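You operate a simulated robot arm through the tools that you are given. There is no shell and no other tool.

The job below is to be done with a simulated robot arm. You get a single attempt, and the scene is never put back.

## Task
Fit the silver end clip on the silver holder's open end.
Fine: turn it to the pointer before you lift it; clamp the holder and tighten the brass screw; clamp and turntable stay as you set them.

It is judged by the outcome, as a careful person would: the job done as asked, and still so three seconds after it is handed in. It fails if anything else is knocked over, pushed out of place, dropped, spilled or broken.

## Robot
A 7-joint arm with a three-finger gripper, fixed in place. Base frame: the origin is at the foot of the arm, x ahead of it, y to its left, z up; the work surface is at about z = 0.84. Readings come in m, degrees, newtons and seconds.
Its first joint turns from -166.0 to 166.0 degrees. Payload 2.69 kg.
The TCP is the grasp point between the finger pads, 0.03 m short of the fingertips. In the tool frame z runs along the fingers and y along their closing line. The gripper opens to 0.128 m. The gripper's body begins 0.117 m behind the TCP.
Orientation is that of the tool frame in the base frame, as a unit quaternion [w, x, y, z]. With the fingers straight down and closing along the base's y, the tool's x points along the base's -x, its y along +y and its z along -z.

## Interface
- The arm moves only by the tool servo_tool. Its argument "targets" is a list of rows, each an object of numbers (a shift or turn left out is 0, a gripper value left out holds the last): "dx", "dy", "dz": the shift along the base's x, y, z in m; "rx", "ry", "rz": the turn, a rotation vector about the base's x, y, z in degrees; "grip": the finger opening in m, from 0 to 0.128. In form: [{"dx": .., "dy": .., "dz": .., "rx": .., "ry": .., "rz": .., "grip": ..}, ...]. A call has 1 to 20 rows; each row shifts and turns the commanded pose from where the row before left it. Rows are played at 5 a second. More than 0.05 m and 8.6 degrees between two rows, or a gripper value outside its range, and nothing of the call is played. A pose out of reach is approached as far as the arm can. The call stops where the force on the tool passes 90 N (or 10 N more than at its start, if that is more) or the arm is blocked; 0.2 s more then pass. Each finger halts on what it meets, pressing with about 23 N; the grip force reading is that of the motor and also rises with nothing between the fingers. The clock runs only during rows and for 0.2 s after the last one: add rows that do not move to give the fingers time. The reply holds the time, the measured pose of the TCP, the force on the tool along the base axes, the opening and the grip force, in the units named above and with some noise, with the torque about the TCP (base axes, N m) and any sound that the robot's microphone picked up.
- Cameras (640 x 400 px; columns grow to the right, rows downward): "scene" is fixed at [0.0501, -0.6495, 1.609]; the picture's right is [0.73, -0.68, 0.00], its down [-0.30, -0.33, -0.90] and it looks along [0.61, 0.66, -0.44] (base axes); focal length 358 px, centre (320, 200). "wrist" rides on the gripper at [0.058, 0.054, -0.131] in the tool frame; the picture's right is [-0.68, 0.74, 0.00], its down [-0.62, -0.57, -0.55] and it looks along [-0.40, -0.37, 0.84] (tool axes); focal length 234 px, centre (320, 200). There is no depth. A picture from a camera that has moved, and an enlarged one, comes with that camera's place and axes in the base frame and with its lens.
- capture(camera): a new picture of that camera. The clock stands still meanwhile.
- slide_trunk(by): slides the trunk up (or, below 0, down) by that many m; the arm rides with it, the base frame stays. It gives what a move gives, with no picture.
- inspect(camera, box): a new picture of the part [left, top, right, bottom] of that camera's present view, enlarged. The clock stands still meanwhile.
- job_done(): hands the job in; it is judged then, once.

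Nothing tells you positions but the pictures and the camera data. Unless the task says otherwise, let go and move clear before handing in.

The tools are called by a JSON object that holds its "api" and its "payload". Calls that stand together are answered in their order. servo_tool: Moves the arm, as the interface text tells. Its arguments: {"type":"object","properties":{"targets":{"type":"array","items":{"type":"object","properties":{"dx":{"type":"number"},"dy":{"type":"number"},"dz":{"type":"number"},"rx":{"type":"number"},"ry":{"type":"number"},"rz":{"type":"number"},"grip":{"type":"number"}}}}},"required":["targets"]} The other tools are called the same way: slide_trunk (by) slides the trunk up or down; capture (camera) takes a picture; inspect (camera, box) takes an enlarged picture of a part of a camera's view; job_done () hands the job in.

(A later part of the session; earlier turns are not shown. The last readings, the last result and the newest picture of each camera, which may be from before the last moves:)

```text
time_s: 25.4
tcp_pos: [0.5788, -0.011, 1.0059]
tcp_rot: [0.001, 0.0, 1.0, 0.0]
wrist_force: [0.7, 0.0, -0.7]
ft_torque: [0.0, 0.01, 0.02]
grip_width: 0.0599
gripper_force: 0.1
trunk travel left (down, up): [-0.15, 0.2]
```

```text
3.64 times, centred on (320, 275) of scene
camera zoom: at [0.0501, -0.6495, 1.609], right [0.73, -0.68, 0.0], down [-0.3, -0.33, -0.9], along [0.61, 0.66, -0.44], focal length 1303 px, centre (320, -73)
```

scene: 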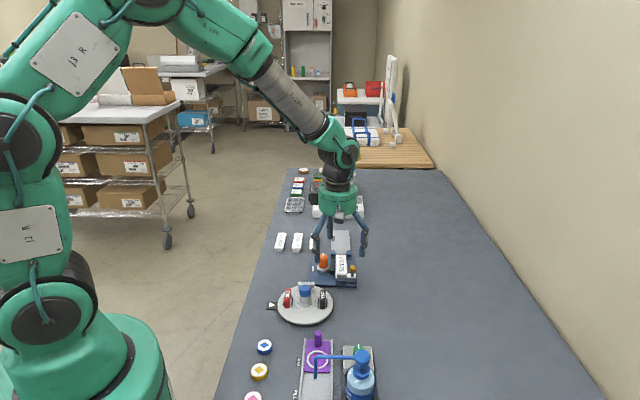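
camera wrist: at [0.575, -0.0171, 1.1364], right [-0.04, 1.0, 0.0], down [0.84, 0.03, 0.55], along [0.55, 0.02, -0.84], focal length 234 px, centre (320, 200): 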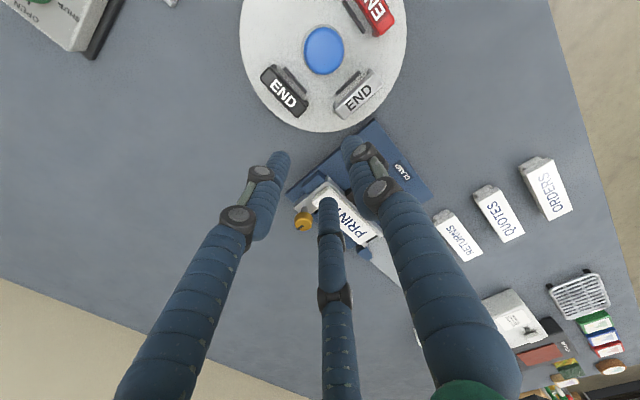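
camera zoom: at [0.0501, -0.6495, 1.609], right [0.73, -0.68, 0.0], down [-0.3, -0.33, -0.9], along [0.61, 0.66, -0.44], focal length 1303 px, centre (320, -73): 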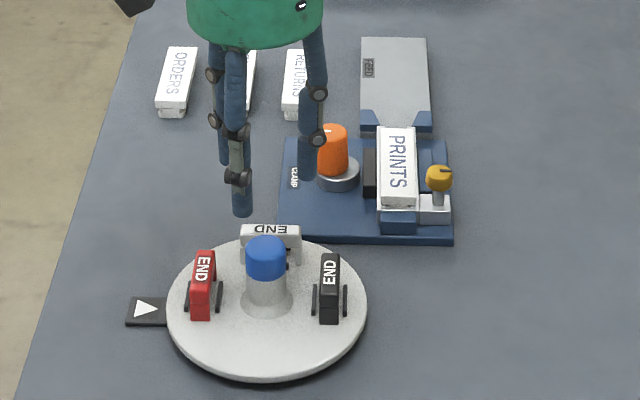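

The knob is centred under the gripper, and the closing line runs between the clips. I'll lower around it and close gently.

{"api": "servo_tool", "payload": {"targets": [{"dz": -0.03}, {"dz": -0.03}, {"dz": -0.02}, {"dz": -0.02}, {}]}}

{"api": "inspect", "payload": {"camera": "scene", "box": [260, 220, 380, 330]}}

{"api": "inspect", "payload": {"camera": "wrist", "box": [200, 40, 440, 260]}}

```text
time_s: 26.6
tcp_pos: [0.5784, -0.0091, 0.9053]
tcp_rot: [0.0, 0.0, 1.0, 0.0]
wrist_force: [-0.3, 0.3, 0.7]
ft_torque: [0.03, 0.01, -0.03]
grip_width: 0.0598
gripper_force: 0.1
trunk travel left (down, up): [-0.15, 0.2]
```

```text
3.64 times, centred on (320, 275) of scene
camera zoom: at [0.0501, -0.6495, 1.609], right [0.73, -0.68, 0.0], down [-0.3, -0.33, -0.9], along [0.61, 0.66, -0.44], focal length 1303 px, centre (320, -73)
```

zoom: 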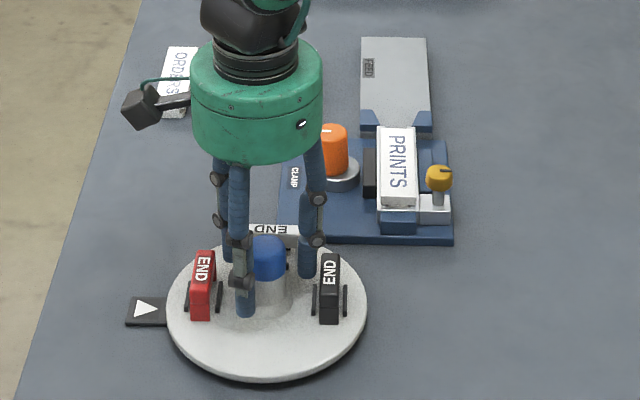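

```text
1.82 times, centred on (320, 150) of wrist
camera zoom: at [0.5193, 0.0446, 1.0367], right [0.68, 0.74, 0.0], down [0.62, -0.57, 0.55], along [0.4, -0.37, -0.84], focal length 426 px, centre (320, 291)
```

zoom: 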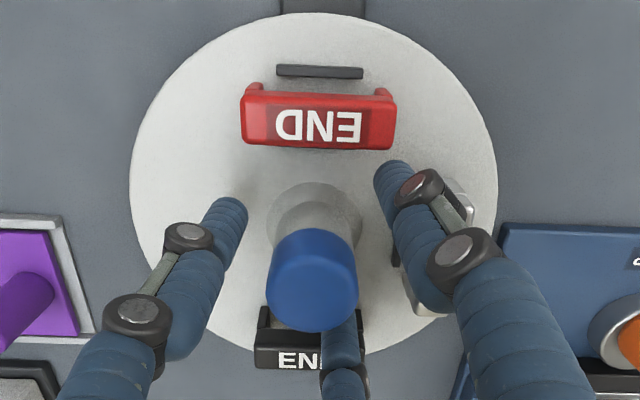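

Clear all round. I'll close on the blue knob.

{"api": "servo_tool", "payload": {"targets": [{"grip": 0.04}, {"grip": 0.03}, {"grip": 0.024}, {}]}}

```text
time_s: 27.6
tcp_pos: [0.5798, -0.0107, 0.904]
tcp_rot: [0.0, 0.0, 1.0, 0.0]
wrist_force: [10.7, -5.4, -2.7]
ft_torque: [-0.14, -0.36, 0.07]
grip_width: 0.0361
gripper_force: 8.6
trunk travel left (down, up): [-0.15, 0.2]
```

{"api": "servo_tool", "payload": {"targets": [{"dx": 0.001, "dy": -0.0005}, {}, {}]}}

```text
time_s: 28.4
tcp_pos: [0.5801, -0.01, 0.9058]
tcp_rot: [0.0, 0.0, 1.0, -0.001]
wrist_force: [8.4, -6.5, -3.1]
ft_torque: [-0.14, -0.18, 0.04]
grip_width: 0.036
gripper_force: 9.0
trunk travel left (down, up): [-0.15, 0.2]
```

Only one side seems loaded, so I'll shift a little further along the push.

{"api": "servo_tool", "payload": {"targets": [{"dx": 0.001, "dy": -0.001}, {}, {}]}}

```text
time_s: 29.2
tcp_pos: [0.5802, -0.0106, 0.9055]
tcp_rot: [0.0, 0.001, 1.0, -0.001]
wrist_force: [2.5, 1.6, -3.0]
ft_torque: [0.13, -0.07, 0.01]
grip_width: 0.0364
gripper_force: 8.9
trunk travel left (down, up): [-0.15, 0.2]
```

Balanced now. I'll tighten the grip and start turning counterclockwise.

{"api": "servo_tool", "payload": {"targets": [{"grip": 0.015}, {}, {"rz": 5}, {"rz": 5}, {"rz": 5}, {}]}}

{"api": "inspect", "payload": {"camera": "scene", "box": [260, 220, 380, 330]}}

```text
time_s: 30.6
tcp_pos: [0.5784, -0.0092, 0.9053]
tcp_rot: [-0.002, -0.13, 0.991, 0.0]
wrist_force: [-5.7, -4.3, -4.8]
ft_torque: [-0.11, 0.21, -0.02]
grip_width: 0.036
gripper_force: 15.6
trunk travel left (down, up): [-0.15, 0.2]
```

```text
3.64 times, centred on (320, 275) of scene
camera zoom: at [0.0501, -0.6495, 1.609], right [0.73, -0.68, 0.0], down [-0.3, -0.33, -0.9], along [0.61, 0.66, -0.44], focal length 1303 px, centre (320, -73)
```

zoom: 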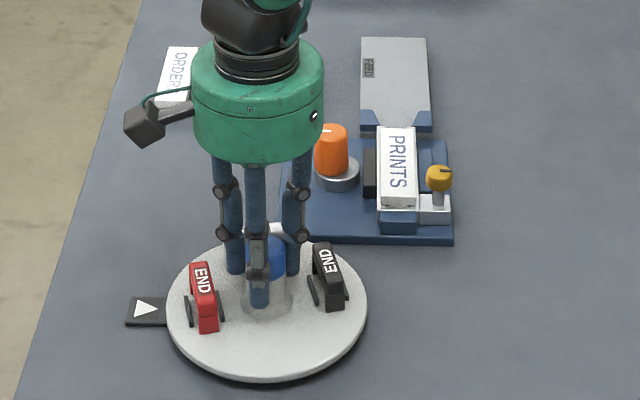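

The turntable follows in the right direction. I'll continue in 30° pieces, watching the side load.

{"api": "servo_tool", "payload": {"targets": [{"rz": 5}, {"rz": 5}, {"rz": 5}, {"rz": 5}, {"rz": 5}, {"rz": 5}, {}]}}

```text
time_s: 32.2
tcp_pos: [0.5802, -0.0118, 0.905]
tcp_rot: [0.001, -0.383, 0.924, 0.001]
wrist_force: [-8.0, -29.5, -8.7]
ft_torque: [-0.73, -0.02, 0.01]
grip_width: 0.0362
gripper_force: 15.3
trunk travel left (down, up): [-0.15, 0.2]
```

{"api": "servo_tool", "payload": {"targets": [{"dx": -0.0005, "dy": -0.002}, {"rz": 5}, {"rz": 5}, {"rz": 5}, {"rz": 5}, {}]}}

{"api": "inspect", "payload": {"camera": "scene", "box": [260, 220, 380, 330]}}

```text
time_s: 33.6
tcp_pos: [0.5799, -0.0141, 0.9067]
tcp_rot: [0.0, -0.537, 0.844, 0.0]
wrist_force: [-4.6, -34.6, -3.0]
ft_torque: [-0.86, 0.2, 0.01]
grip_width: 0.0324
gripper_force: 44.9
trunk travel left (down, up): [-0.15, 0.2]
```

```text
3.64 times, centred on (320, 275) of scene
camera zoom: at [0.0501, -0.6495, 1.609], right [0.73, -0.68, 0.0], down [-0.3, -0.33, -0.9], along [0.61, 0.66, -0.44], focal length 1303 px, centre (320, -73)
```

zoom: 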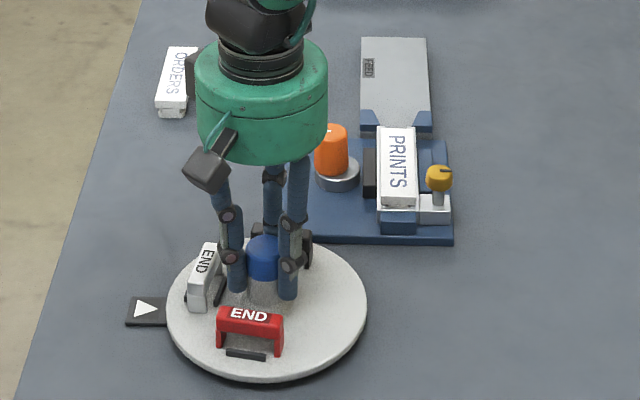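

The silver clip is nearly at the pointer. I'll relieve the side load and then measure the remaining angle from above.

{"api": "servo_tool", "payload": {"targets": [{"dy": -0.002, "dx": -0.0005}, {"dy": -0.001}, {}]}}

{"api": "inspect", "payload": {"camera": "wrist", "box": [200, 0, 460, 200]}}

{"api": "inspect", "payload": {"camera": "scene", "box": [262, 275, 340, 330]}}

```text
time_s: 34.4
tcp_pos: [0.5797, -0.0147, 0.9072]
tcp_rot: [0.0, -0.537, 0.843, 0.0]
wrist_force: [3.5, 20.4, -2.7]
ft_torque: [0.9, -0.35, 0.01]
grip_width: 0.0325
gripper_force: 44.7
trunk travel left (down, up): [-0.15, 0.2]
```

```text
2.00 times, centred on (330, 100) of wrist
camera zoom: at [0.5054, -0.0439, 1.0382], right [-0.38, 0.92, 0.0], down [0.77, 0.32, 0.55], along [0.51, 0.21, -0.84], focal length 468 px, centre (300, 400)
```

zoom: 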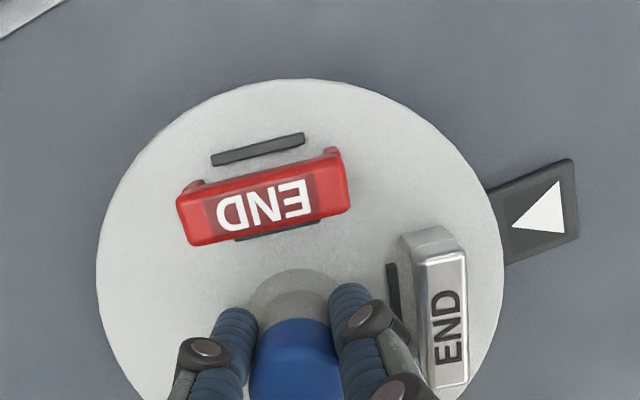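

```text
7.27 times, centred on (301, 302) of scene
camera zoom: at [0.0501, -0.6495, 1.609], right [0.73, -0.68, 0.0], down [-0.3, -0.33, -0.9], along [0.61, 0.66, -0.44], focal length 2606 px, centre (458, -546)
```

zoom: 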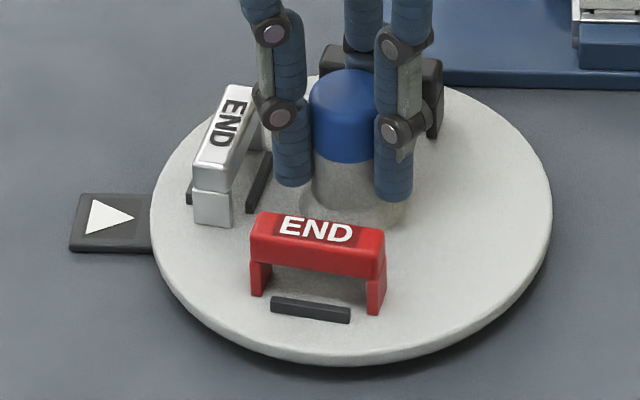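

I over-corrected slightly. I'll back off a little and turn 15° more, then look again.

{"api": "servo_tool", "payload": {"targets": [{"dy": 0.0015}, {"rz": 5}, {"rz": 5}, {"rz": 5}, {}]}}

{"api": "inspect", "payload": {"camera": "wrist", "box": [200, 0, 460, 200]}}

{"api": "inspect", "payload": {"camera": "scene", "box": [262, 275, 340, 330]}}

```text
time_s: 35.6
tcp_pos: [0.5801, -0.0145, 0.9074]
tcp_rot: [0.0, -0.642, 0.766, -0.001]
wrist_force: [7.9, 8.0, 10.1]
ft_torque: [0.16, -0.21, 0.01]
grip_width: 0.032
gripper_force: 45.2
trunk travel left (down, up): [-0.15, 0.2]
```

```text
2.00 times, centred on (330, 100) of wrist
camera zoom: at [0.5156, -0.0619, 1.0382], right [-0.61, 0.79, 0.0], down [0.66, 0.51, 0.55], along [0.44, 0.33, -0.84], focal length 468 px, centre (300, 400)
```

zoom: 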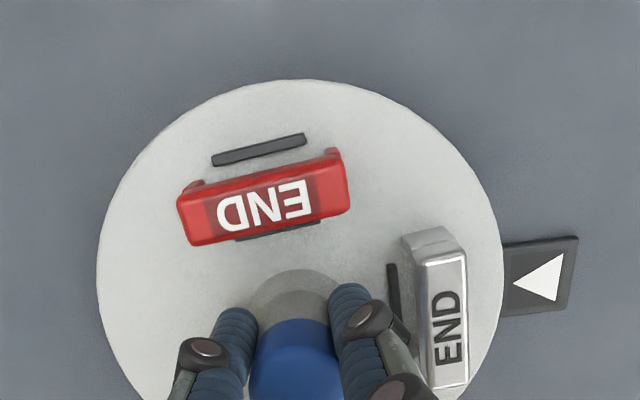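

```text
7.27 times, centred on (301, 302) of scene
camera zoom: at [0.0501, -0.6495, 1.609], right [0.73, -0.68, 0.0], down [-0.3, -0.33, -0.9], along [0.61, 0.66, -0.44], focal length 2606 px, centre (458, -546)
```

zoom: 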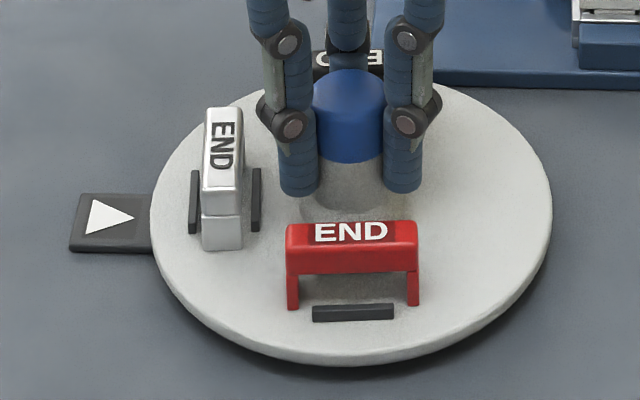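

Comparing it with where the red clip sat at the pointer originally, the silver clip is about 4° past it. I'll turn back 4°.

{"api": "servo_tool", "payload": {"targets": [{"rz": -2}, {"rz": -2}, {}]}}

{"api": "inspect", "payload": {"camera": "scene", "box": [262, 275, 340, 330]}}

```text
time_s: 36.4
tcp_pos: [0.58, -0.0149, 0.906]
tcp_rot: [0.001, -0.614, 0.789, -0.001]
wrist_force: [15.4, 20.0, 8.7]
ft_torque: [0.61, -0.6, 0.0]
grip_width: 0.032
gripper_force: 44.5
trunk travel left (down, up): [-0.15, 0.2]
```

```text
7.27 times, centred on (301, 302) of scene
camera zoom: at [0.0501, -0.6495, 1.609], right [0.73, -0.68, 0.0], down [-0.3, -0.33, -0.9], along [0.61, 0.66, -0.44], focal length 2606 px, centre (458, -546)
```

zoom: 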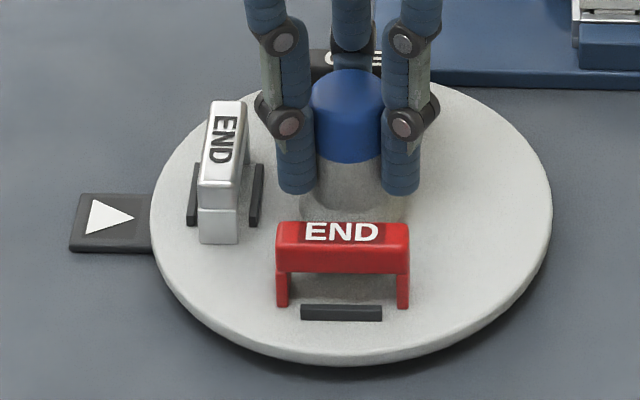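

The silver clip now sits exactly where the red one was at the pointer. I'll relieve the side load, release and rise.

{"api": "servo_tool", "payload": {"targets": [{"dx": 0.001, "dy": 0.0015}, {}]}}

{"api": "servo_tool", "payload": {"targets": [{"grip": 0.048}, {}, {"dz": 0.02}, {"dz": 0.03}, {"dz": 0.04}, {}]}}

{"api": "inspect", "payload": {"camera": "scene", "box": [262, 275, 340, 330]}}

{"api": "capture", "payload": {"camera": "wrist"}}

```text
time_s: 37.0
tcp_pos: [0.5795, -0.0158, 0.9062]
tcp_rot: [0.0, -0.615, 0.789, 0.001]
wrist_force: [5.6, -7.4, 23.8]
ft_torque: [-0.55, 0.11, -0.02]
grip_width: 0.032
gripper_force: 45.6
trunk travel left (down, up): [-0.15, 0.2]
```

```text
time_s: 38.4
tcp_pos: [0.5804, -0.0145, 0.9963]
tcp_rot: [0.001, -0.615, 0.788, 0.0]
wrist_force: [0.7, -0.3, 0.7]
ft_torque: [0.0, -0.04, 0.01]
grip_width: 0.048
gripper_force: 0.1
trunk travel left (down, up): [-0.15, 0.2]
```

```text
7.27 times, centred on (301, 302) of scene
camera zoom: at [0.0501, -0.6495, 1.609], right [0.73, -0.68, 0.0], down [-0.3, -0.33, -0.9], along [0.61, 0.66, -0.44], focal length 2606 px, centre (458, -546)
```

zoom: 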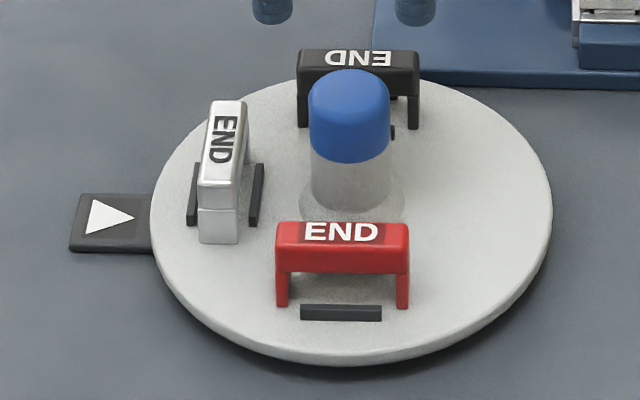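

```text
taken
camera wrist: at [0.5123, -0.0576, 1.1274], right [-0.55, 0.83, 0.0], down [0.7, 0.46, 0.55], along [0.46, 0.3, -0.84], focal length 234 px, centre (320, 200)
```

wrist: 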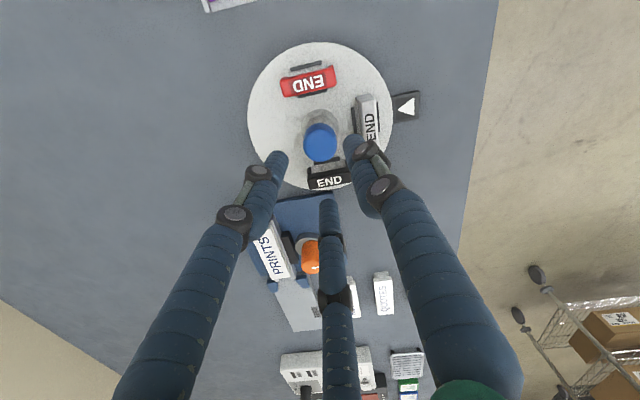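

The turntable is set, with the silver clip at the pointer. Next I'll rotate so the fingers close along the clip's long axis (total yaw -45°) and put the camera straight above the clip to measure it.

{"api": "servo_tool", "payload": {"targets": [{"rz": -8.06, "dx": -0.0025, "dy": -0.0025, "dz": 0.001, "grip": 0.075}, {"rz": -8.06, "dx": -0.0025, "dy": -0.0025}, {"rz": -8.06, "dx": -0.0025, "dy": -0.0025}, {"rz": -8.06, "dx": -0.0025, "dy": -0.0025}, {"rz": -8.06, "dx": -0.0025, "dy": -0.0025}, {"rz": -8.06, "dx": -0.0025, "dy": -0.0025}, {"rz": -8.06, "dx": -0.0025, "dy": -0.0025}, {"rz": -8.06, "dx": -0.0025, "dy": -0.0025}, {"rz": -8.06, "dx": -0.0025, "dy": -0.0025}, {"rz": -8.06, "dx": -0.0025, "dy": -0.0025}, {"rz": -8.06, "dx": -0.0025, "dy": -0.0025}, {"rz": -8.06, "dx": -0.0025, "dy": -0.0025}, {"rz": -8.06, "dx": -0.0025, "dy": -0.0025}, {"rz": -8.06, "dx": -0.0025, "dy": -0.0025}, {"rz": -8.06, "dx": -0.0025, "dy": -0.0025}, {}, {}]}}

{"api": "inspect", "payload": {"camera": "wrist", "box": [240, 0, 400, 110]}}

{"api": "capture", "payload": {"camera": "wrist"}}

```text
time_s: 42.0
tcp_pos: [0.543, -0.0521, 0.9964]
tcp_rot: [0.0, 0.382, 0.924, 0.0]
wrist_force: [0.4, -0.5, -0.5]
ft_torque: [-0.02, -0.03, -0.01]
grip_width: 0.075
gripper_force: 0.0
trunk travel left (down, up): [-0.15, 0.2]
```

```text
3.64 times, centred on (320, 55) of wrist
camera zoom: at [0.5387, 0.0287, 1.1281], right [1.0, 0.04, 0.0], down [0.04, -0.84, 0.55], along [0.02, -0.55, -0.84], focal length 852 px, centre (320, 727)
```

zoom: 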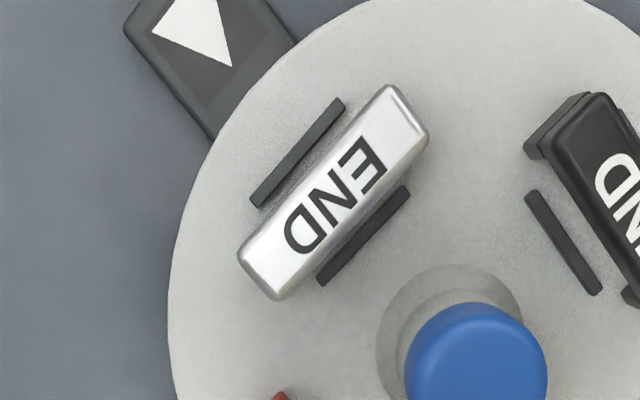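

```text
taken
camera wrist: at [0.5387, 0.0287, 1.1281], right [1.0, 0.04, 0.0], down [0.04, -0.84, 0.55], along [0.02, -0.55, -0.84], focal length 234 px, centre (320, 200)
```

wrist: 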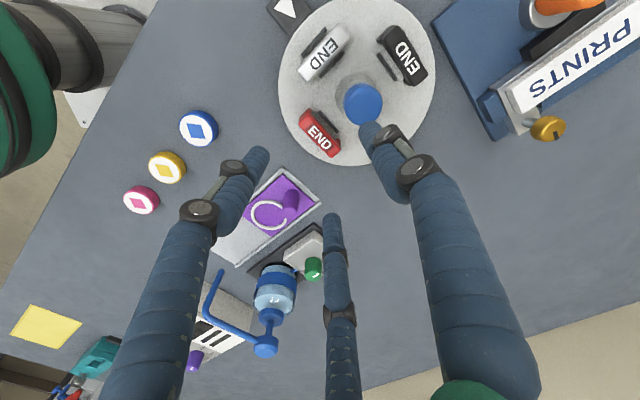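

The clip measures about 0.049 by 0.014 m, lies at 45°, and its top is near z 0.891. I'll move over it and check before lowering.

{"api": "servo_tool", "payload": {"targets": [{"dx": 0.0001, "dy": 0.026, "grip": 0.064}, {"dx": 0.0001, "dy": 0.026}, {"dx": 0.0001, "dy": 0.0245}, {"dz": -0.03}, {}, {}]}}

{"api": "inspect", "payload": {"camera": "wrist", "box": [220, 60, 420, 240]}}

{"api": "inspect", "payload": {"camera": "scene", "box": [250, 240, 350, 330]}}

```text
time_s: 43.4
tcp_pos: [0.5447, 0.0274, 0.9674]
tcp_rot: [0.0, 0.382, 0.924, 0.0]
wrist_force: [-1.2, 0.4, -0.3]
ft_torque: [0.0, 0.01, 0.03]
grip_width: 0.0638
gripper_force: 0.2
trunk travel left (down, up): [-0.15, 0.2]
```

```text
2.22 times, centred on (320, 150) of wrist
camera zoom: at [0.5397, 0.1069, 1.0995], right [1.0, 0.04, 0.0], down [0.04, -0.84, 0.55], along [0.02, -0.55, -0.84], focal length 520 px, centre (320, 311)
```

zoom: 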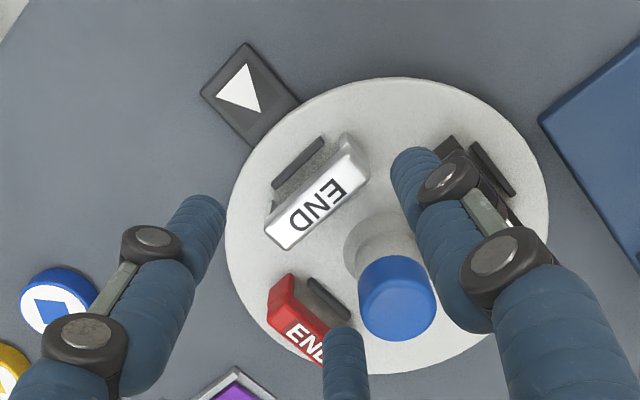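

```text
4.44 times, centred on (300, 285) of scene
camera zoom: at [0.0501, -0.6495, 1.609], right [0.73, -0.68, 0.0], down [-0.3, -0.33, -0.9], along [0.61, 0.66, -0.44], focal length 1593 px, centre (409, -178)
```

zoom: 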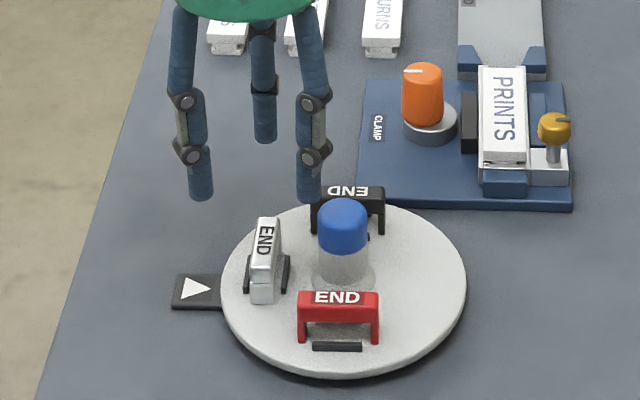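

It's centred within about 2 mm. I'll make a small correction and lower to grasp height.

{"api": "servo_tool", "payload": {"targets": [{"dx": -0.001, "dy": 0.001, "dz": -0.02}, {"dz": -0.02}, {"dz": -0.012}, {"dz": -0.01}, {}]}}

{"api": "inspect", "payload": {"camera": "wrist", "box": [220, 60, 420, 240]}}

{"api": "inspect", "payload": {"camera": "scene", "box": [250, 240, 350, 330]}}

```text
time_s: 44.6
tcp_pos: [0.542, 0.0274, 0.9044]
tcp_rot: [0.0, 0.382, 0.924, 0.0]
wrist_force: [0.1, 0.0, -0.4]
ft_torque: [0.03, -0.01, -0.05]
grip_width: 0.064
gripper_force: 0.0
trunk travel left (down, up): [-0.15, 0.2]
```

```text
2.22 times, centred on (320, 150) of wrist
camera zoom: at [0.5379, 0.1072, 1.0366], right [1.0, 0.04, 0.0], down [0.04, -0.84, 0.55], along [0.02, -0.55, -0.84], focal length 520 px, centre (320, 311)
```

zoom: 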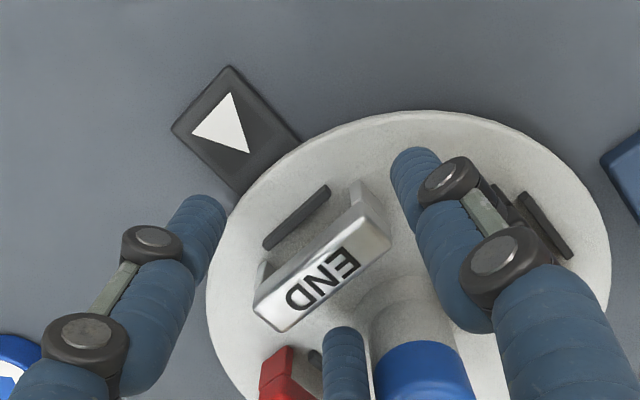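

```text
4.44 times, centred on (300, 285) of scene
camera zoom: at [0.0501, -0.6495, 1.609], right [0.73, -0.68, 0.0], down [-0.3, -0.33, -0.9], along [0.61, 0.66, -0.44], focal length 1593 px, centre (409, -178)
```

zoom: 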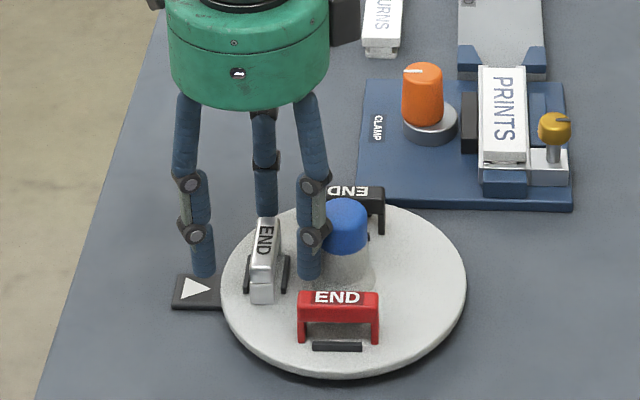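

No contact so far, and the clip is between the fingers. I'll close on it slowly.

{"api": "servo_tool", "payload": {"targets": [{"grip": 0.056}, {"grip": 0.052}, {"grip": 0.048}, {"grip": 0.042}, {}, {}]}}

{"api": "inspect", "payload": {"camera": "wrist", "box": [220, 60, 420, 240]}}

{"api": "inspect", "payload": {"camera": "scene", "box": [250, 240, 350, 330]}}

```text
time_s: 46.0
tcp_pos: [0.5425, 0.0276, 0.9049]
tcp_rot: [0.0, 0.382, 0.924, -0.001]
wrist_force: [0.6, -0.4, -0.2]
ft_torque: [0.02, -0.03, -0.03]
grip_width: 0.0417
gripper_force: 0.1
trunk travel left (down, up): [-0.15, 0.2]
```

```text
2.22 times, centred on (320, 150) of wrist
camera zoom: at [0.5378, 0.1072, 1.0368], right [1.0, 0.04, 0.0], down [0.04, -0.84, 0.55], along [0.02, -0.55, -0.84], focal length 520 px, centre (320, 311)
```

zoom: 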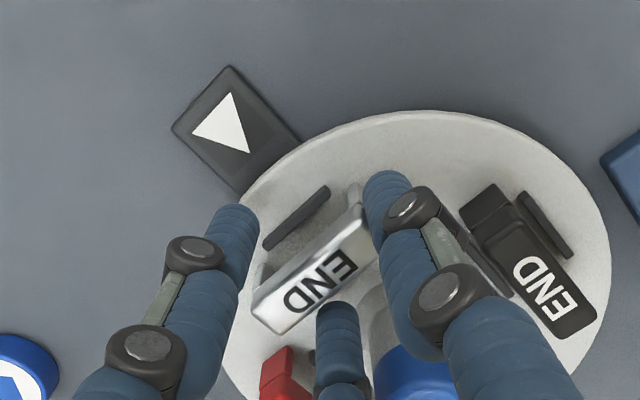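

```text
4.44 times, centred on (300, 285) of scene
camera zoom: at [0.0501, -0.6495, 1.609], right [0.73, -0.68, 0.0], down [-0.3, -0.33, -0.9], along [0.61, 0.66, -0.44], focal length 1593 px, centre (409, -178)
```

zoom: 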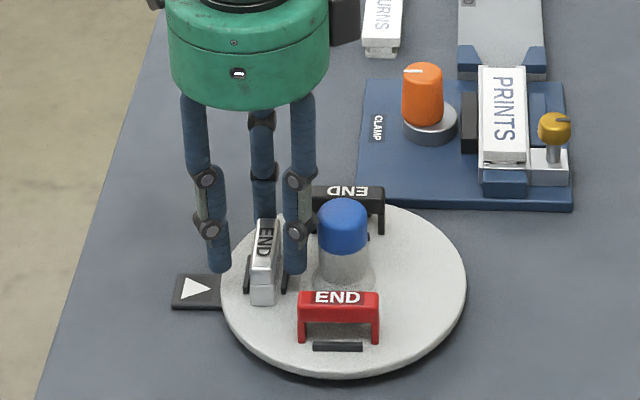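

Closing below the clip's length without contact, together with the earlier push directions, shows the hand really grips with three fingers: a thumb on tool +y and two fingers opposite. So I should grip the clip across its thin side, thumb on one face and two fingers on the other. I'll open, rise, and study the holder's open end to plan the grip depth.

{"api": "servo_tool", "payload": {"targets": [{"grip": 0.064}, {}, {"dz": 0.03}, {"dz": 0.04}, {"dz": 0.03}, {}]}}

{"api": "inspect", "payload": {"camera": "scene", "box": [262, 275, 340, 330]}}

{"api": "inspect", "payload": {"camera": "scene", "box": [325, 245, 365, 285]}}

```text
time_s: 47.4
tcp_pos: [0.5418, 0.0272, 1.0051]
tcp_rot: [0.001, 0.382, 0.924, -0.001]
wrist_force: [0.0, 0.6, 0.1]
ft_torque: [0.01, -0.07, -0.03]
grip_width: 0.0641
gripper_force: 0.0
trunk travel left (down, up): [-0.15, 0.2]
```

```text
7.27 times, centred on (301, 302) of scene
camera zoom: at [0.0501, -0.6495, 1.609], right [0.73, -0.68, 0.0], down [-0.3, -0.33, -0.9], along [0.61, 0.66, -0.44], focal length 2606 px, centre (458, -546)
```

zoom: 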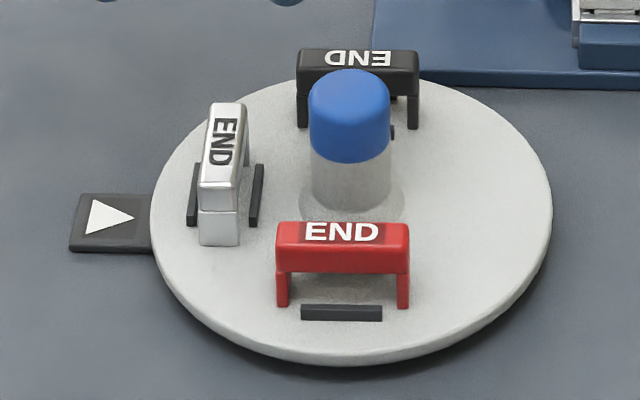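

```text
10.00 times, centred on (345, 265) of scene
camera zoom: at [0.0501, -0.6495, 1.609], right [0.73, -0.68, 0.0], down [-0.3, -0.33, -0.9], along [0.61, 0.66, -0.44], focal length 3584 px, centre (70, -450)
```

zoom: 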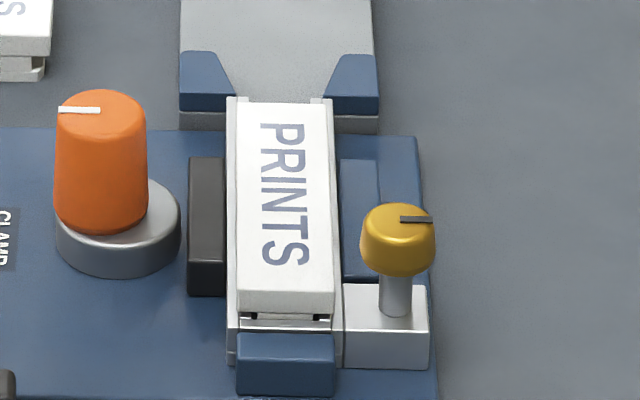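

The silver clip shifted only about a millimetre and the turntable is unchanged. I'll move to a low, oblique viewpoint on the holder's open end.

{"api": "servo_tool", "payload": {"targets": [{"dx": 0.0358, "dy": 0.0318}, {"dx": 0.0358, "dy": 0.0318}, {"dx": 0.0358, "dy": 0.0318}, {"dx": 0.0358, "dy": 0.0318}, {"dx": 0.0358, "dy": 0.0318}, {"dx": 0.0358, "dy": 0.0318, "dz": -0.01}, {"dx": 0.0358, "dy": 0.0318, "dz": -0.01}, {"dx": 0.0358, "dy": 0.0318, "dz": -0.01}, {"dz": -0.015, "grip": 0.1}, {}]}}

{"api": "capture", "payload": {"camera": "wrist"}}

```text
time_s: 49.6
tcp_pos: [0.8309, 0.2808, 0.9586]
tcp_rot: [0.0, 0.382, 0.924, 0.0]
wrist_force: [0.0, -0.1, 0.1]
ft_torque: [0.0, 0.01, -0.03]
grip_width: 0.1
gripper_force: 0.0
trunk travel left (down, up): [-0.15, 0.2]
```

```text
taken
camera wrist: at [0.8266, 0.3602, 1.0913], right [1.0, 0.04, 0.0], down [0.04, -0.84, 0.55], along [0.02, -0.55, -0.84], focal length 234 px, centre (320, 200)
```

wrist: 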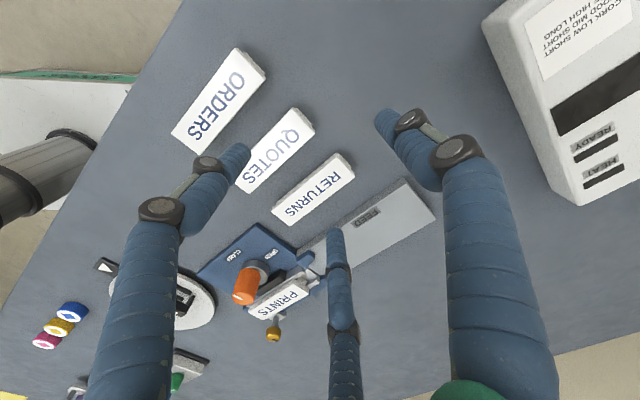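

{"api": "servo_tool", "payload": {"targets": [{"dx": 0.045}, {}]}}

{"api": "inspect", "payload": {"camera": "wrist", "box": [230, 230, 330, 310]}}

{"api": "inspect", "payload": {"camera": "wrist", "box": [250, 240, 310, 290]}}

```text
time_s: 50.2
tcp_pos: [0.8778, 0.2806, 0.9608]
tcp_rot: [0.0, 0.383, 0.924, 0.0]
wrist_force: [-0.2, 0.2, -1.8]
ft_torque: [0.0, 0.06, 0.04]
grip_width: 0.0998
gripper_force: 0.1
trunk travel left (down, up): [-0.15, 0.2]
```

```text
5.00 times, centred on (280, 270) of wrist
camera zoom: at [0.873, 0.3605, 1.0917], right [1.0, 0.04, 0.0], down [0.04, -0.84, 0.55], along [0.02, -0.55, -0.84], focal length 1171 px, centre (520, -150)
```

zoom: 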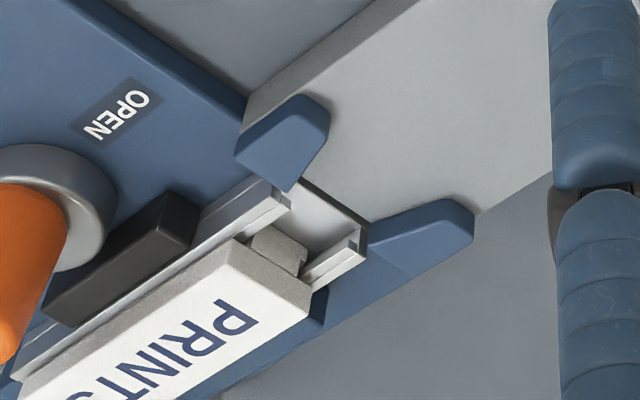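

```text
8.00 times, centred on (280, 265) of wrist
camera zoom: at [0.873, 0.3605, 1.0917], right [1.0, 0.04, 0.0], down [0.04, -0.84, 0.55], along [0.02, -0.55, -0.84], focal length 1873 px, centre (640, -320)
```

zoom: 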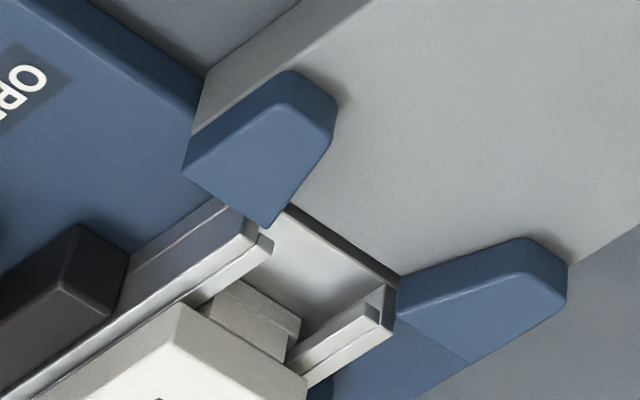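

The geometry is clear now. The holder is a channel with its rail tops at about z 0.863 and the label top near 0.870. The open end is at s≈0.639 along the fixture axis, with about 18 mm of rail exposed, and the clip fits astride that. I'll go back to the clip with the thumb on its outer (pointer) side, at total yaw +45°.

{"api": "servo_tool", "payload": {"targets": [{"dz": 0.04, "grip": 0.05}, {"dx": -0.0299, "dy": -0.02354, "rz": 8.18}, {"dx": -0.0299, "dy": -0.02354, "rz": 8.18}, {"dx": -0.0299, "dy": -0.02354, "rz": 8.18}, {"dx": -0.0299, "dy": -0.02354, "rz": 8.18}, {"dx": -0.0299, "dy": -0.02354, "rz": 8.18}, {"dx": -0.0299, "dy": -0.02354, "rz": 8.18}, {"dx": -0.0299, "dy": -0.02354, "rz": 8.18}, {"dx": -0.0299, "dy": -0.02354, "rz": 8.18}, {"dx": -0.0299, "dy": -0.02354, "rz": 8.18}, {"dx": -0.0299, "dy": -0.02354, "rz": 8.18}, {"dx": -0.0299, "dy": -0.02354, "rz": 8.2}, {}, {"dz": -0.03}, {}]}}

{"api": "capture", "payload": {"camera": "wrist"}}

{"api": "inspect", "payload": {"camera": "wrist", "box": [240, 60, 400, 220]}}

{"api": "inspect", "payload": {"camera": "scene", "box": [250, 240, 350, 330]}}

```text
time_s: 53.4
tcp_pos: [0.5445, 0.0235, 0.9715]
tcp_rot: [-0.001, -0.384, 0.923, 0.0]
wrist_force: [0.0, 0.3, -0.5]
ft_torque: [0.0, 0.04, 0.01]
grip_width: 0.0501
gripper_force: 0.0
trunk travel left (down, up): [-0.15, 0.2]
```

```text
taken
camera wrist: at [0.4648, 0.021, 1.1038], right [-0.04, 1.0, 0.0], down [0.84, 0.04, 0.55], along [0.55, 0.02, -0.84], focal length 234 px, centre (320, 200)
```

wrist: 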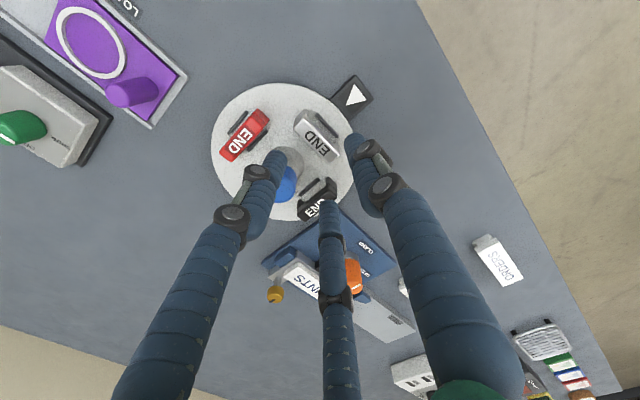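

```text
2.50 times, centred on (320, 140) of wrist
camera zoom: at [0.4648, 0.021, 1.1038], right [-0.04, 1.0, 0.0], down [0.84, 0.04, 0.55], along [0.55, 0.02, -0.84], focal length 585 px, centre (320, 350)
```

zoom: 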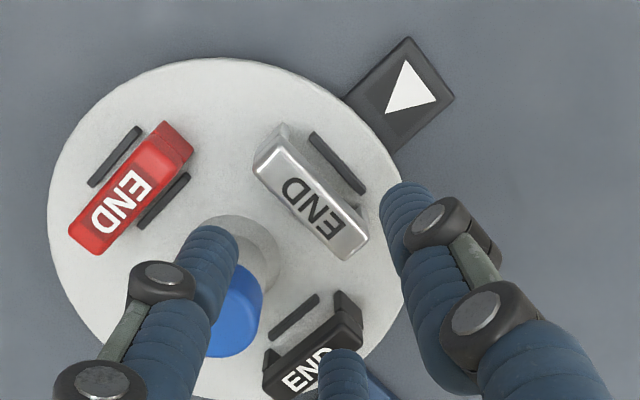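

```text
4.44 times, centred on (300, 285) of scene
camera zoom: at [0.0501, -0.6495, 1.609], right [0.73, -0.68, 0.0], down [-0.3, -0.33, -0.9], along [0.61, 0.66, -0.44], focal length 1593 px, centre (409, -178)
```

zoom: 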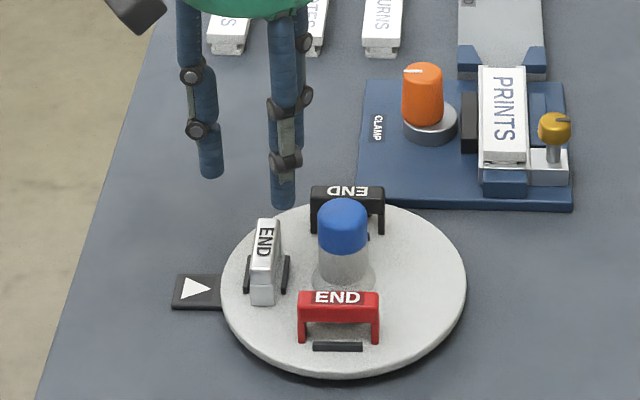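

My finger model matches the picture. The clip is about 6 mm off along its length, so I'll correct that and lower.

{"api": "servo_tool", "payload": {"targets": [{"dx": -0.0014, "dy": -0.006}, {"dz": -0.025}, {"dz": -0.02}, {"dz": -0.012}, {"dz": -0.009}, {}]}}

{"api": "inspect", "payload": {"camera": "wrist", "box": [240, 60, 400, 220]}}

{"api": "inspect", "payload": {"camera": "scene", "box": [262, 265, 340, 330]}}

```text
time_s: 54.8
tcp_pos: [0.5417, 0.0169, 0.905]
tcp_rot: [0.0, -0.384, 0.923, 0.0]
wrist_force: [-0.1, -0.1, -0.5]
ft_torque: [-0.02, 0.02, 0.01]
grip_width: 0.0501
gripper_force: 0.1
trunk travel left (down, up): [-0.15, 0.2]
```

```text
2.50 times, centred on (320, 140) of wrist
camera zoom: at [0.4622, 0.0147, 1.0361], right [-0.04, 1.0, 0.0], down [0.84, 0.04, 0.55], along [0.55, 0.02, -0.84], focal length 585 px, centre (320, 350)
```

zoom: 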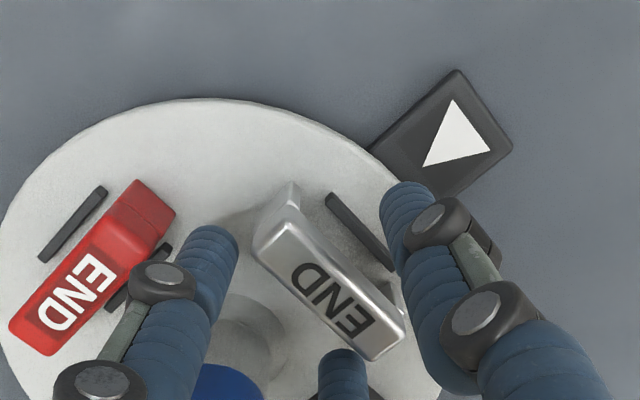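

```text
6.15 times, centred on (301, 298) of scene
camera zoom: at [0.0501, -0.6495, 1.609], right [0.73, -0.68, 0.0], down [-0.3, -0.33, -0.9], along [0.61, 0.66, -0.44], focal length 2206 px, centre (437, -400)
```

zoom: 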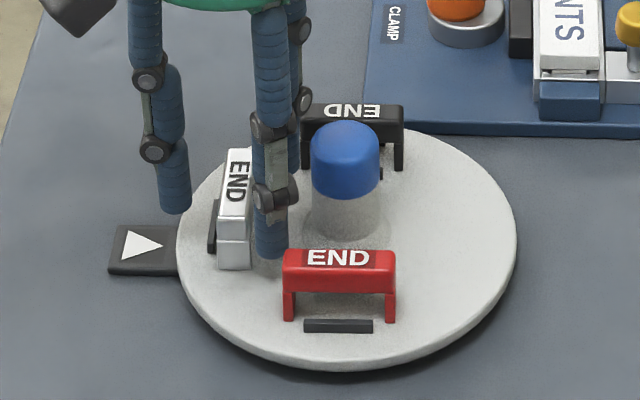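

The clip now sits correctly between the thumb and the two fingers. I'll close gently.

{"api": "servo_tool", "payload": {"targets": [{"dx": 0.0007, "dy": -0.0007, "grip": 0.04}, {"grip": 0.034}, {"grip": 0.029}, {"grip": 0.025}, {}, {}]}}

{"api": "inspect", "payload": {"camera": "wrist", "box": [240, 60, 400, 220]}}

```text
time_s: 56.2
tcp_pos: [0.5436, 0.0165, 0.9042]
tcp_rot: [0.0, -0.383, 0.924, 0.0]
wrist_force: [-1.0, 0.6, 0.5]
ft_torque: [0.01, 0.0, 0.02]
grip_width: 0.0258
gripper_force: 8.3
trunk travel left (down, up): [-0.15, 0.2]
```

```text
2.50 times, centred on (320, 140) of wrist
camera zoom: at [0.4632, 0.0137, 1.0363], right [-0.04, 1.0, 0.0], down [0.84, 0.04, 0.55], along [0.55, 0.02, -0.84], focal length 585 px, centre (320, 350)
```

zoom: 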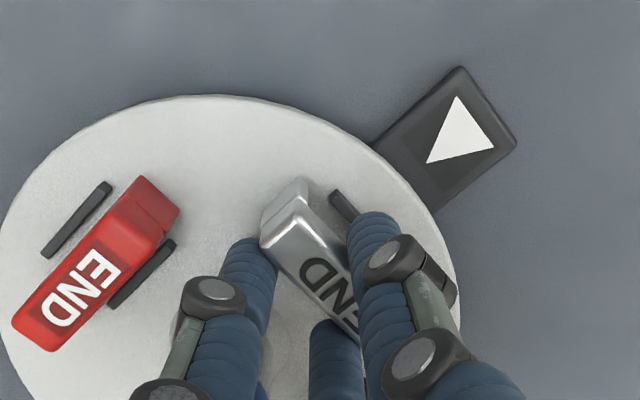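

Contact at 0.026 m, as the three-finger model predicts. I'll tighten and lift a little to check.

{"api": "servo_tool", "payload": {"targets": [{"grip": 0.018}, {"grip": 0.01}, {}, {}]}}

{"api": "servo_tool", "payload": {"targets": [{"dz": 0.008}, {"dz": 0.012}, {"dz": 0.02}, {"dz": 0.03}, {}]}}

{"api": "inspect", "payload": {"camera": "wrist", "box": [240, 60, 400, 220]}}

{"api": "inspect", "payload": {"camera": "scene", "box": [250, 230, 350, 330]}}

```text
time_s: 57.2
tcp_pos: [0.5434, 0.0167, 0.9035]
tcp_rot: [0.0, -0.383, 0.924, 0.0]
wrist_force: [-0.3, 0.3, 0.4]
ft_torque: [-0.01, 0.04, -0.02]
grip_width: 0.0241
gripper_force: 22.6
trunk travel left (down, up): [-0.15, 0.2]
```

```text
time_s: 58.4
tcp_pos: [0.5426, 0.0157, 0.9766]
tcp_rot: [-0.001, -0.383, 0.924, -0.001]
wrist_force: [-0.2, -0.9, 0.1]
ft_torque: [0.02, -0.03, -0.01]
grip_width: 0.0245
gripper_force: 22.7
trunk travel left (down, up): [-0.15, 0.2]
```

```text
2.50 times, centred on (320, 140) of wrist
camera zoom: at [0.4616, 0.0134, 1.1068], right [-0.04, 1.0, 0.0], down [0.84, 0.04, 0.55], along [0.55, 0.02, -0.84], focal length 585 px, centre (320, 350)
```

zoom: 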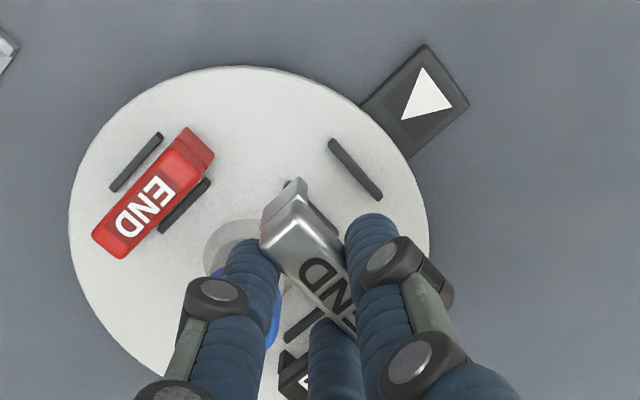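

```text
4.00 times, centred on (300, 280) of scene
camera zoom: at [0.0501, -0.6495, 1.609], right [0.73, -0.68, 0.0], down [-0.3, -0.33, -0.9], along [0.61, 0.66, -0.44], focal length 1434 px, centre (400, -120)
```

zoom: 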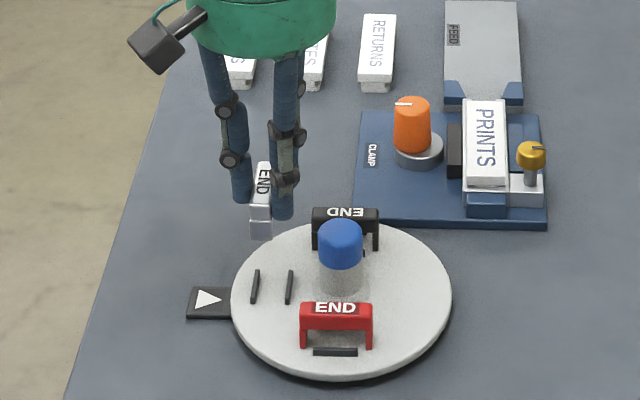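

The clip is lifted cleanly, and the turntable and the other clips are undisturbed. I'll carry it over the holder's open end while rotating -90° so it lies across the rails.

{"api": "servo_tool", "payload": {"targets": [{"dz": 0.03}, {"dx": 0.02488, "dy": 0.0048, "rz": -8.18}, {"dx": 0.02488, "dy": 0.0048, "rz": -8.18}, {"dx": 0.02488, "dy": 0.0048, "rz": -8.18}, {"dx": 0.02488, "dy": 0.0048, "rz": -8.18}, {"dx": 0.02488, "dy": 0.0048, "rz": -8.18}, {"dx": 0.02488, "dy": 0.0048, "rz": -8.18}, {"dx": 0.02488, "dy": 0.0048, "rz": -8.18}, {"dx": 0.02488, "dy": 0.0048, "rz": -8.18}, {"dx": 0.02488, "dy": 0.0048, "rz": -8.18}, {"dx": 0.02488, "dy": 0.0048, "rz": -8.18}, {"dx": 0.02488, "dy": 0.0048, "rz": -8.2}, {}, {"dz": -0.03}, {"dz": -0.02}, {}]}}

{"api": "inspect", "payload": {"camera": "wrist", "box": [220, 60, 420, 240]}}

{"api": "inspect", "payload": {"camera": "scene", "box": [305, 210, 385, 290]}}

```text
time_s: 61.8
tcp_pos: [0.8163, 0.0667, 0.9544]
tcp_rot: [0.0, 0.382, 0.924, 0.001]
wrist_force: [0.7, -0.2, 0.0]
ft_torque: [-0.01, 0.04, -0.01]
grip_width: 0.024
gripper_force: 22.4
trunk travel left (down, up): [-0.15, 0.2]
```

```text
2.22 times, centred on (320, 150) of wrist
camera zoom: at [0.8119, 0.147, 1.0857], right [1.0, 0.04, 0.0], down [0.04, -0.84, 0.55], along [0.02, -0.55, -0.84], focal length 520 px, centre (320, 311)
```

zoom: 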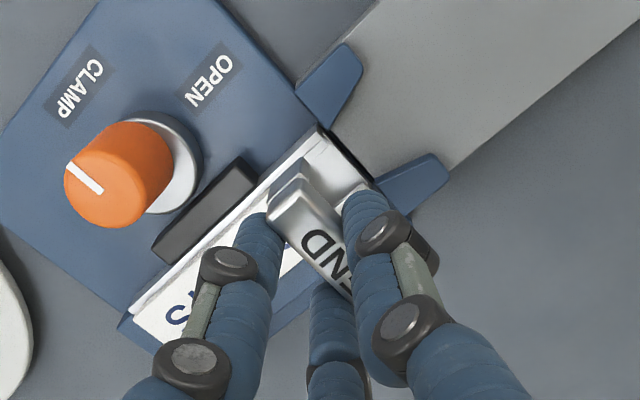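

```text
5.00 times, centred on (345, 250) of scene
camera zoom: at [0.0501, -0.6495, 1.609], right [0.73, -0.68, 0.0], down [-0.3, -0.33, -0.9], along [0.61, 0.66, -0.44], focal length 1792 px, centre (195, -50)
```

zoom: 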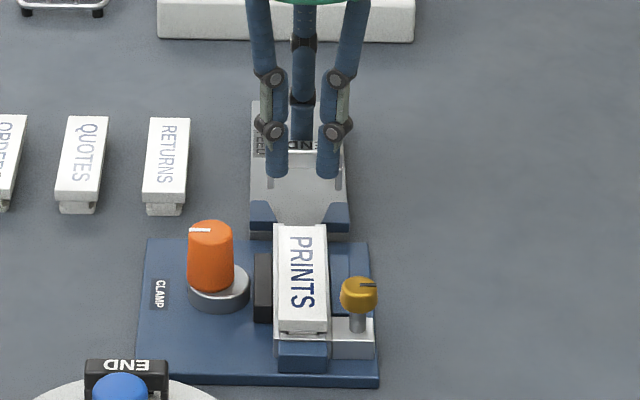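

{"api": "inspect", "payload": {"camera": "scene", "box": [330, 220, 370, 265]}}

{"api": "inspect", "payload": {"camera": "wrist", "box": [285, 95, 365, 175]}}

```text
8.89 times, centred on (350, 242) of scene
camera zoom: at [0.0501, -0.6495, 1.609], right [0.73, -0.68, 0.0], down [-0.3, -0.33, -0.9], along [0.61, 0.66, -0.44], focal length 3186 px, centre (53, -178)
```

zoom: 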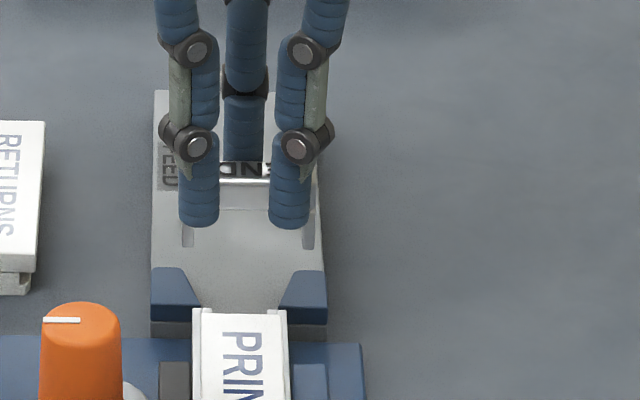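

```text
5.00 times, centred on (325, 135) of wrist
camera zoom: at [0.8119, 0.147, 1.0857], right [1.0, 0.04, 0.0], down [0.04, -0.84, 0.55], along [0.02, -0.55, -0.84], focal length 1171 px, centre (295, 525)
```

zoom: 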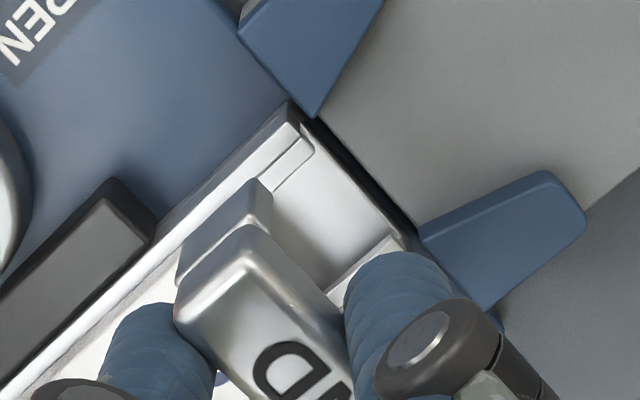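

The clip hangs across the rails at the right angle. It looks about 2 mm too far to +e2 and a few mm short of the end, so I'll correct and lower to just above the rails.

{"api": "servo_tool", "payload": {"targets": [{"dx": 0.0007, "dy": 0.0035}, {"dz": -0.015}, {"dz": -0.012}, {}]}}

{"api": "inspect", "payload": {"camera": "scene", "box": [330, 220, 370, 265]}}

{"api": "inspect", "payload": {"camera": "wrist", "box": [280, 70, 380, 170]}}

```text
time_s: 62.8
tcp_pos: [0.818, 0.073, 0.9247]
tcp_rot: [0.001, 0.382, 0.924, 0.0]
wrist_force: [0.0, 0.0, 0.1]
ft_torque: [-0.04, 0.04, 0.0]
grip_width: 0.0242
gripper_force: 22.6
trunk travel left (down, up): [-0.15, 0.2]
```

```text
8.89 times, centred on (350, 242) of scene
camera zoom: at [0.0501, -0.6495, 1.609], right [0.73, -0.68, 0.0], down [-0.3, -0.33, -0.9], along [0.61, 0.66, -0.44], focal length 3186 px, centre (53, -178)
```

zoom: 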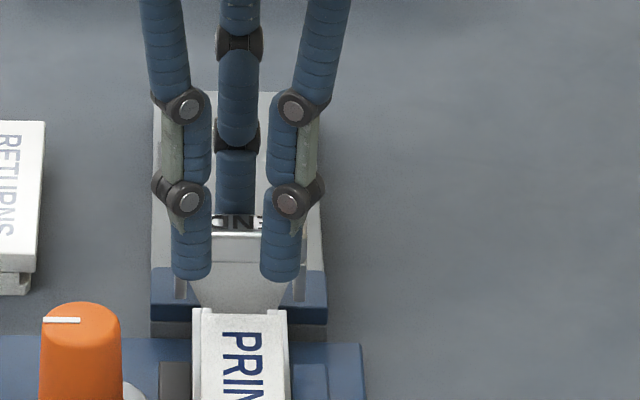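

```text
4.00 times, centred on (330, 120) of wrist
camera zoom: at [0.8138, 0.1523, 1.0576], right [1.0, 0.04, 0.0], down [0.04, -0.84, 0.55], along [0.02, -0.55, -0.84], focal length 937 px, centre (280, 520)
```

zoom: 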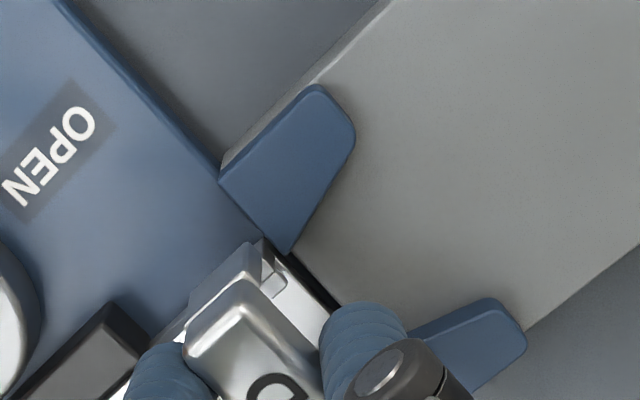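

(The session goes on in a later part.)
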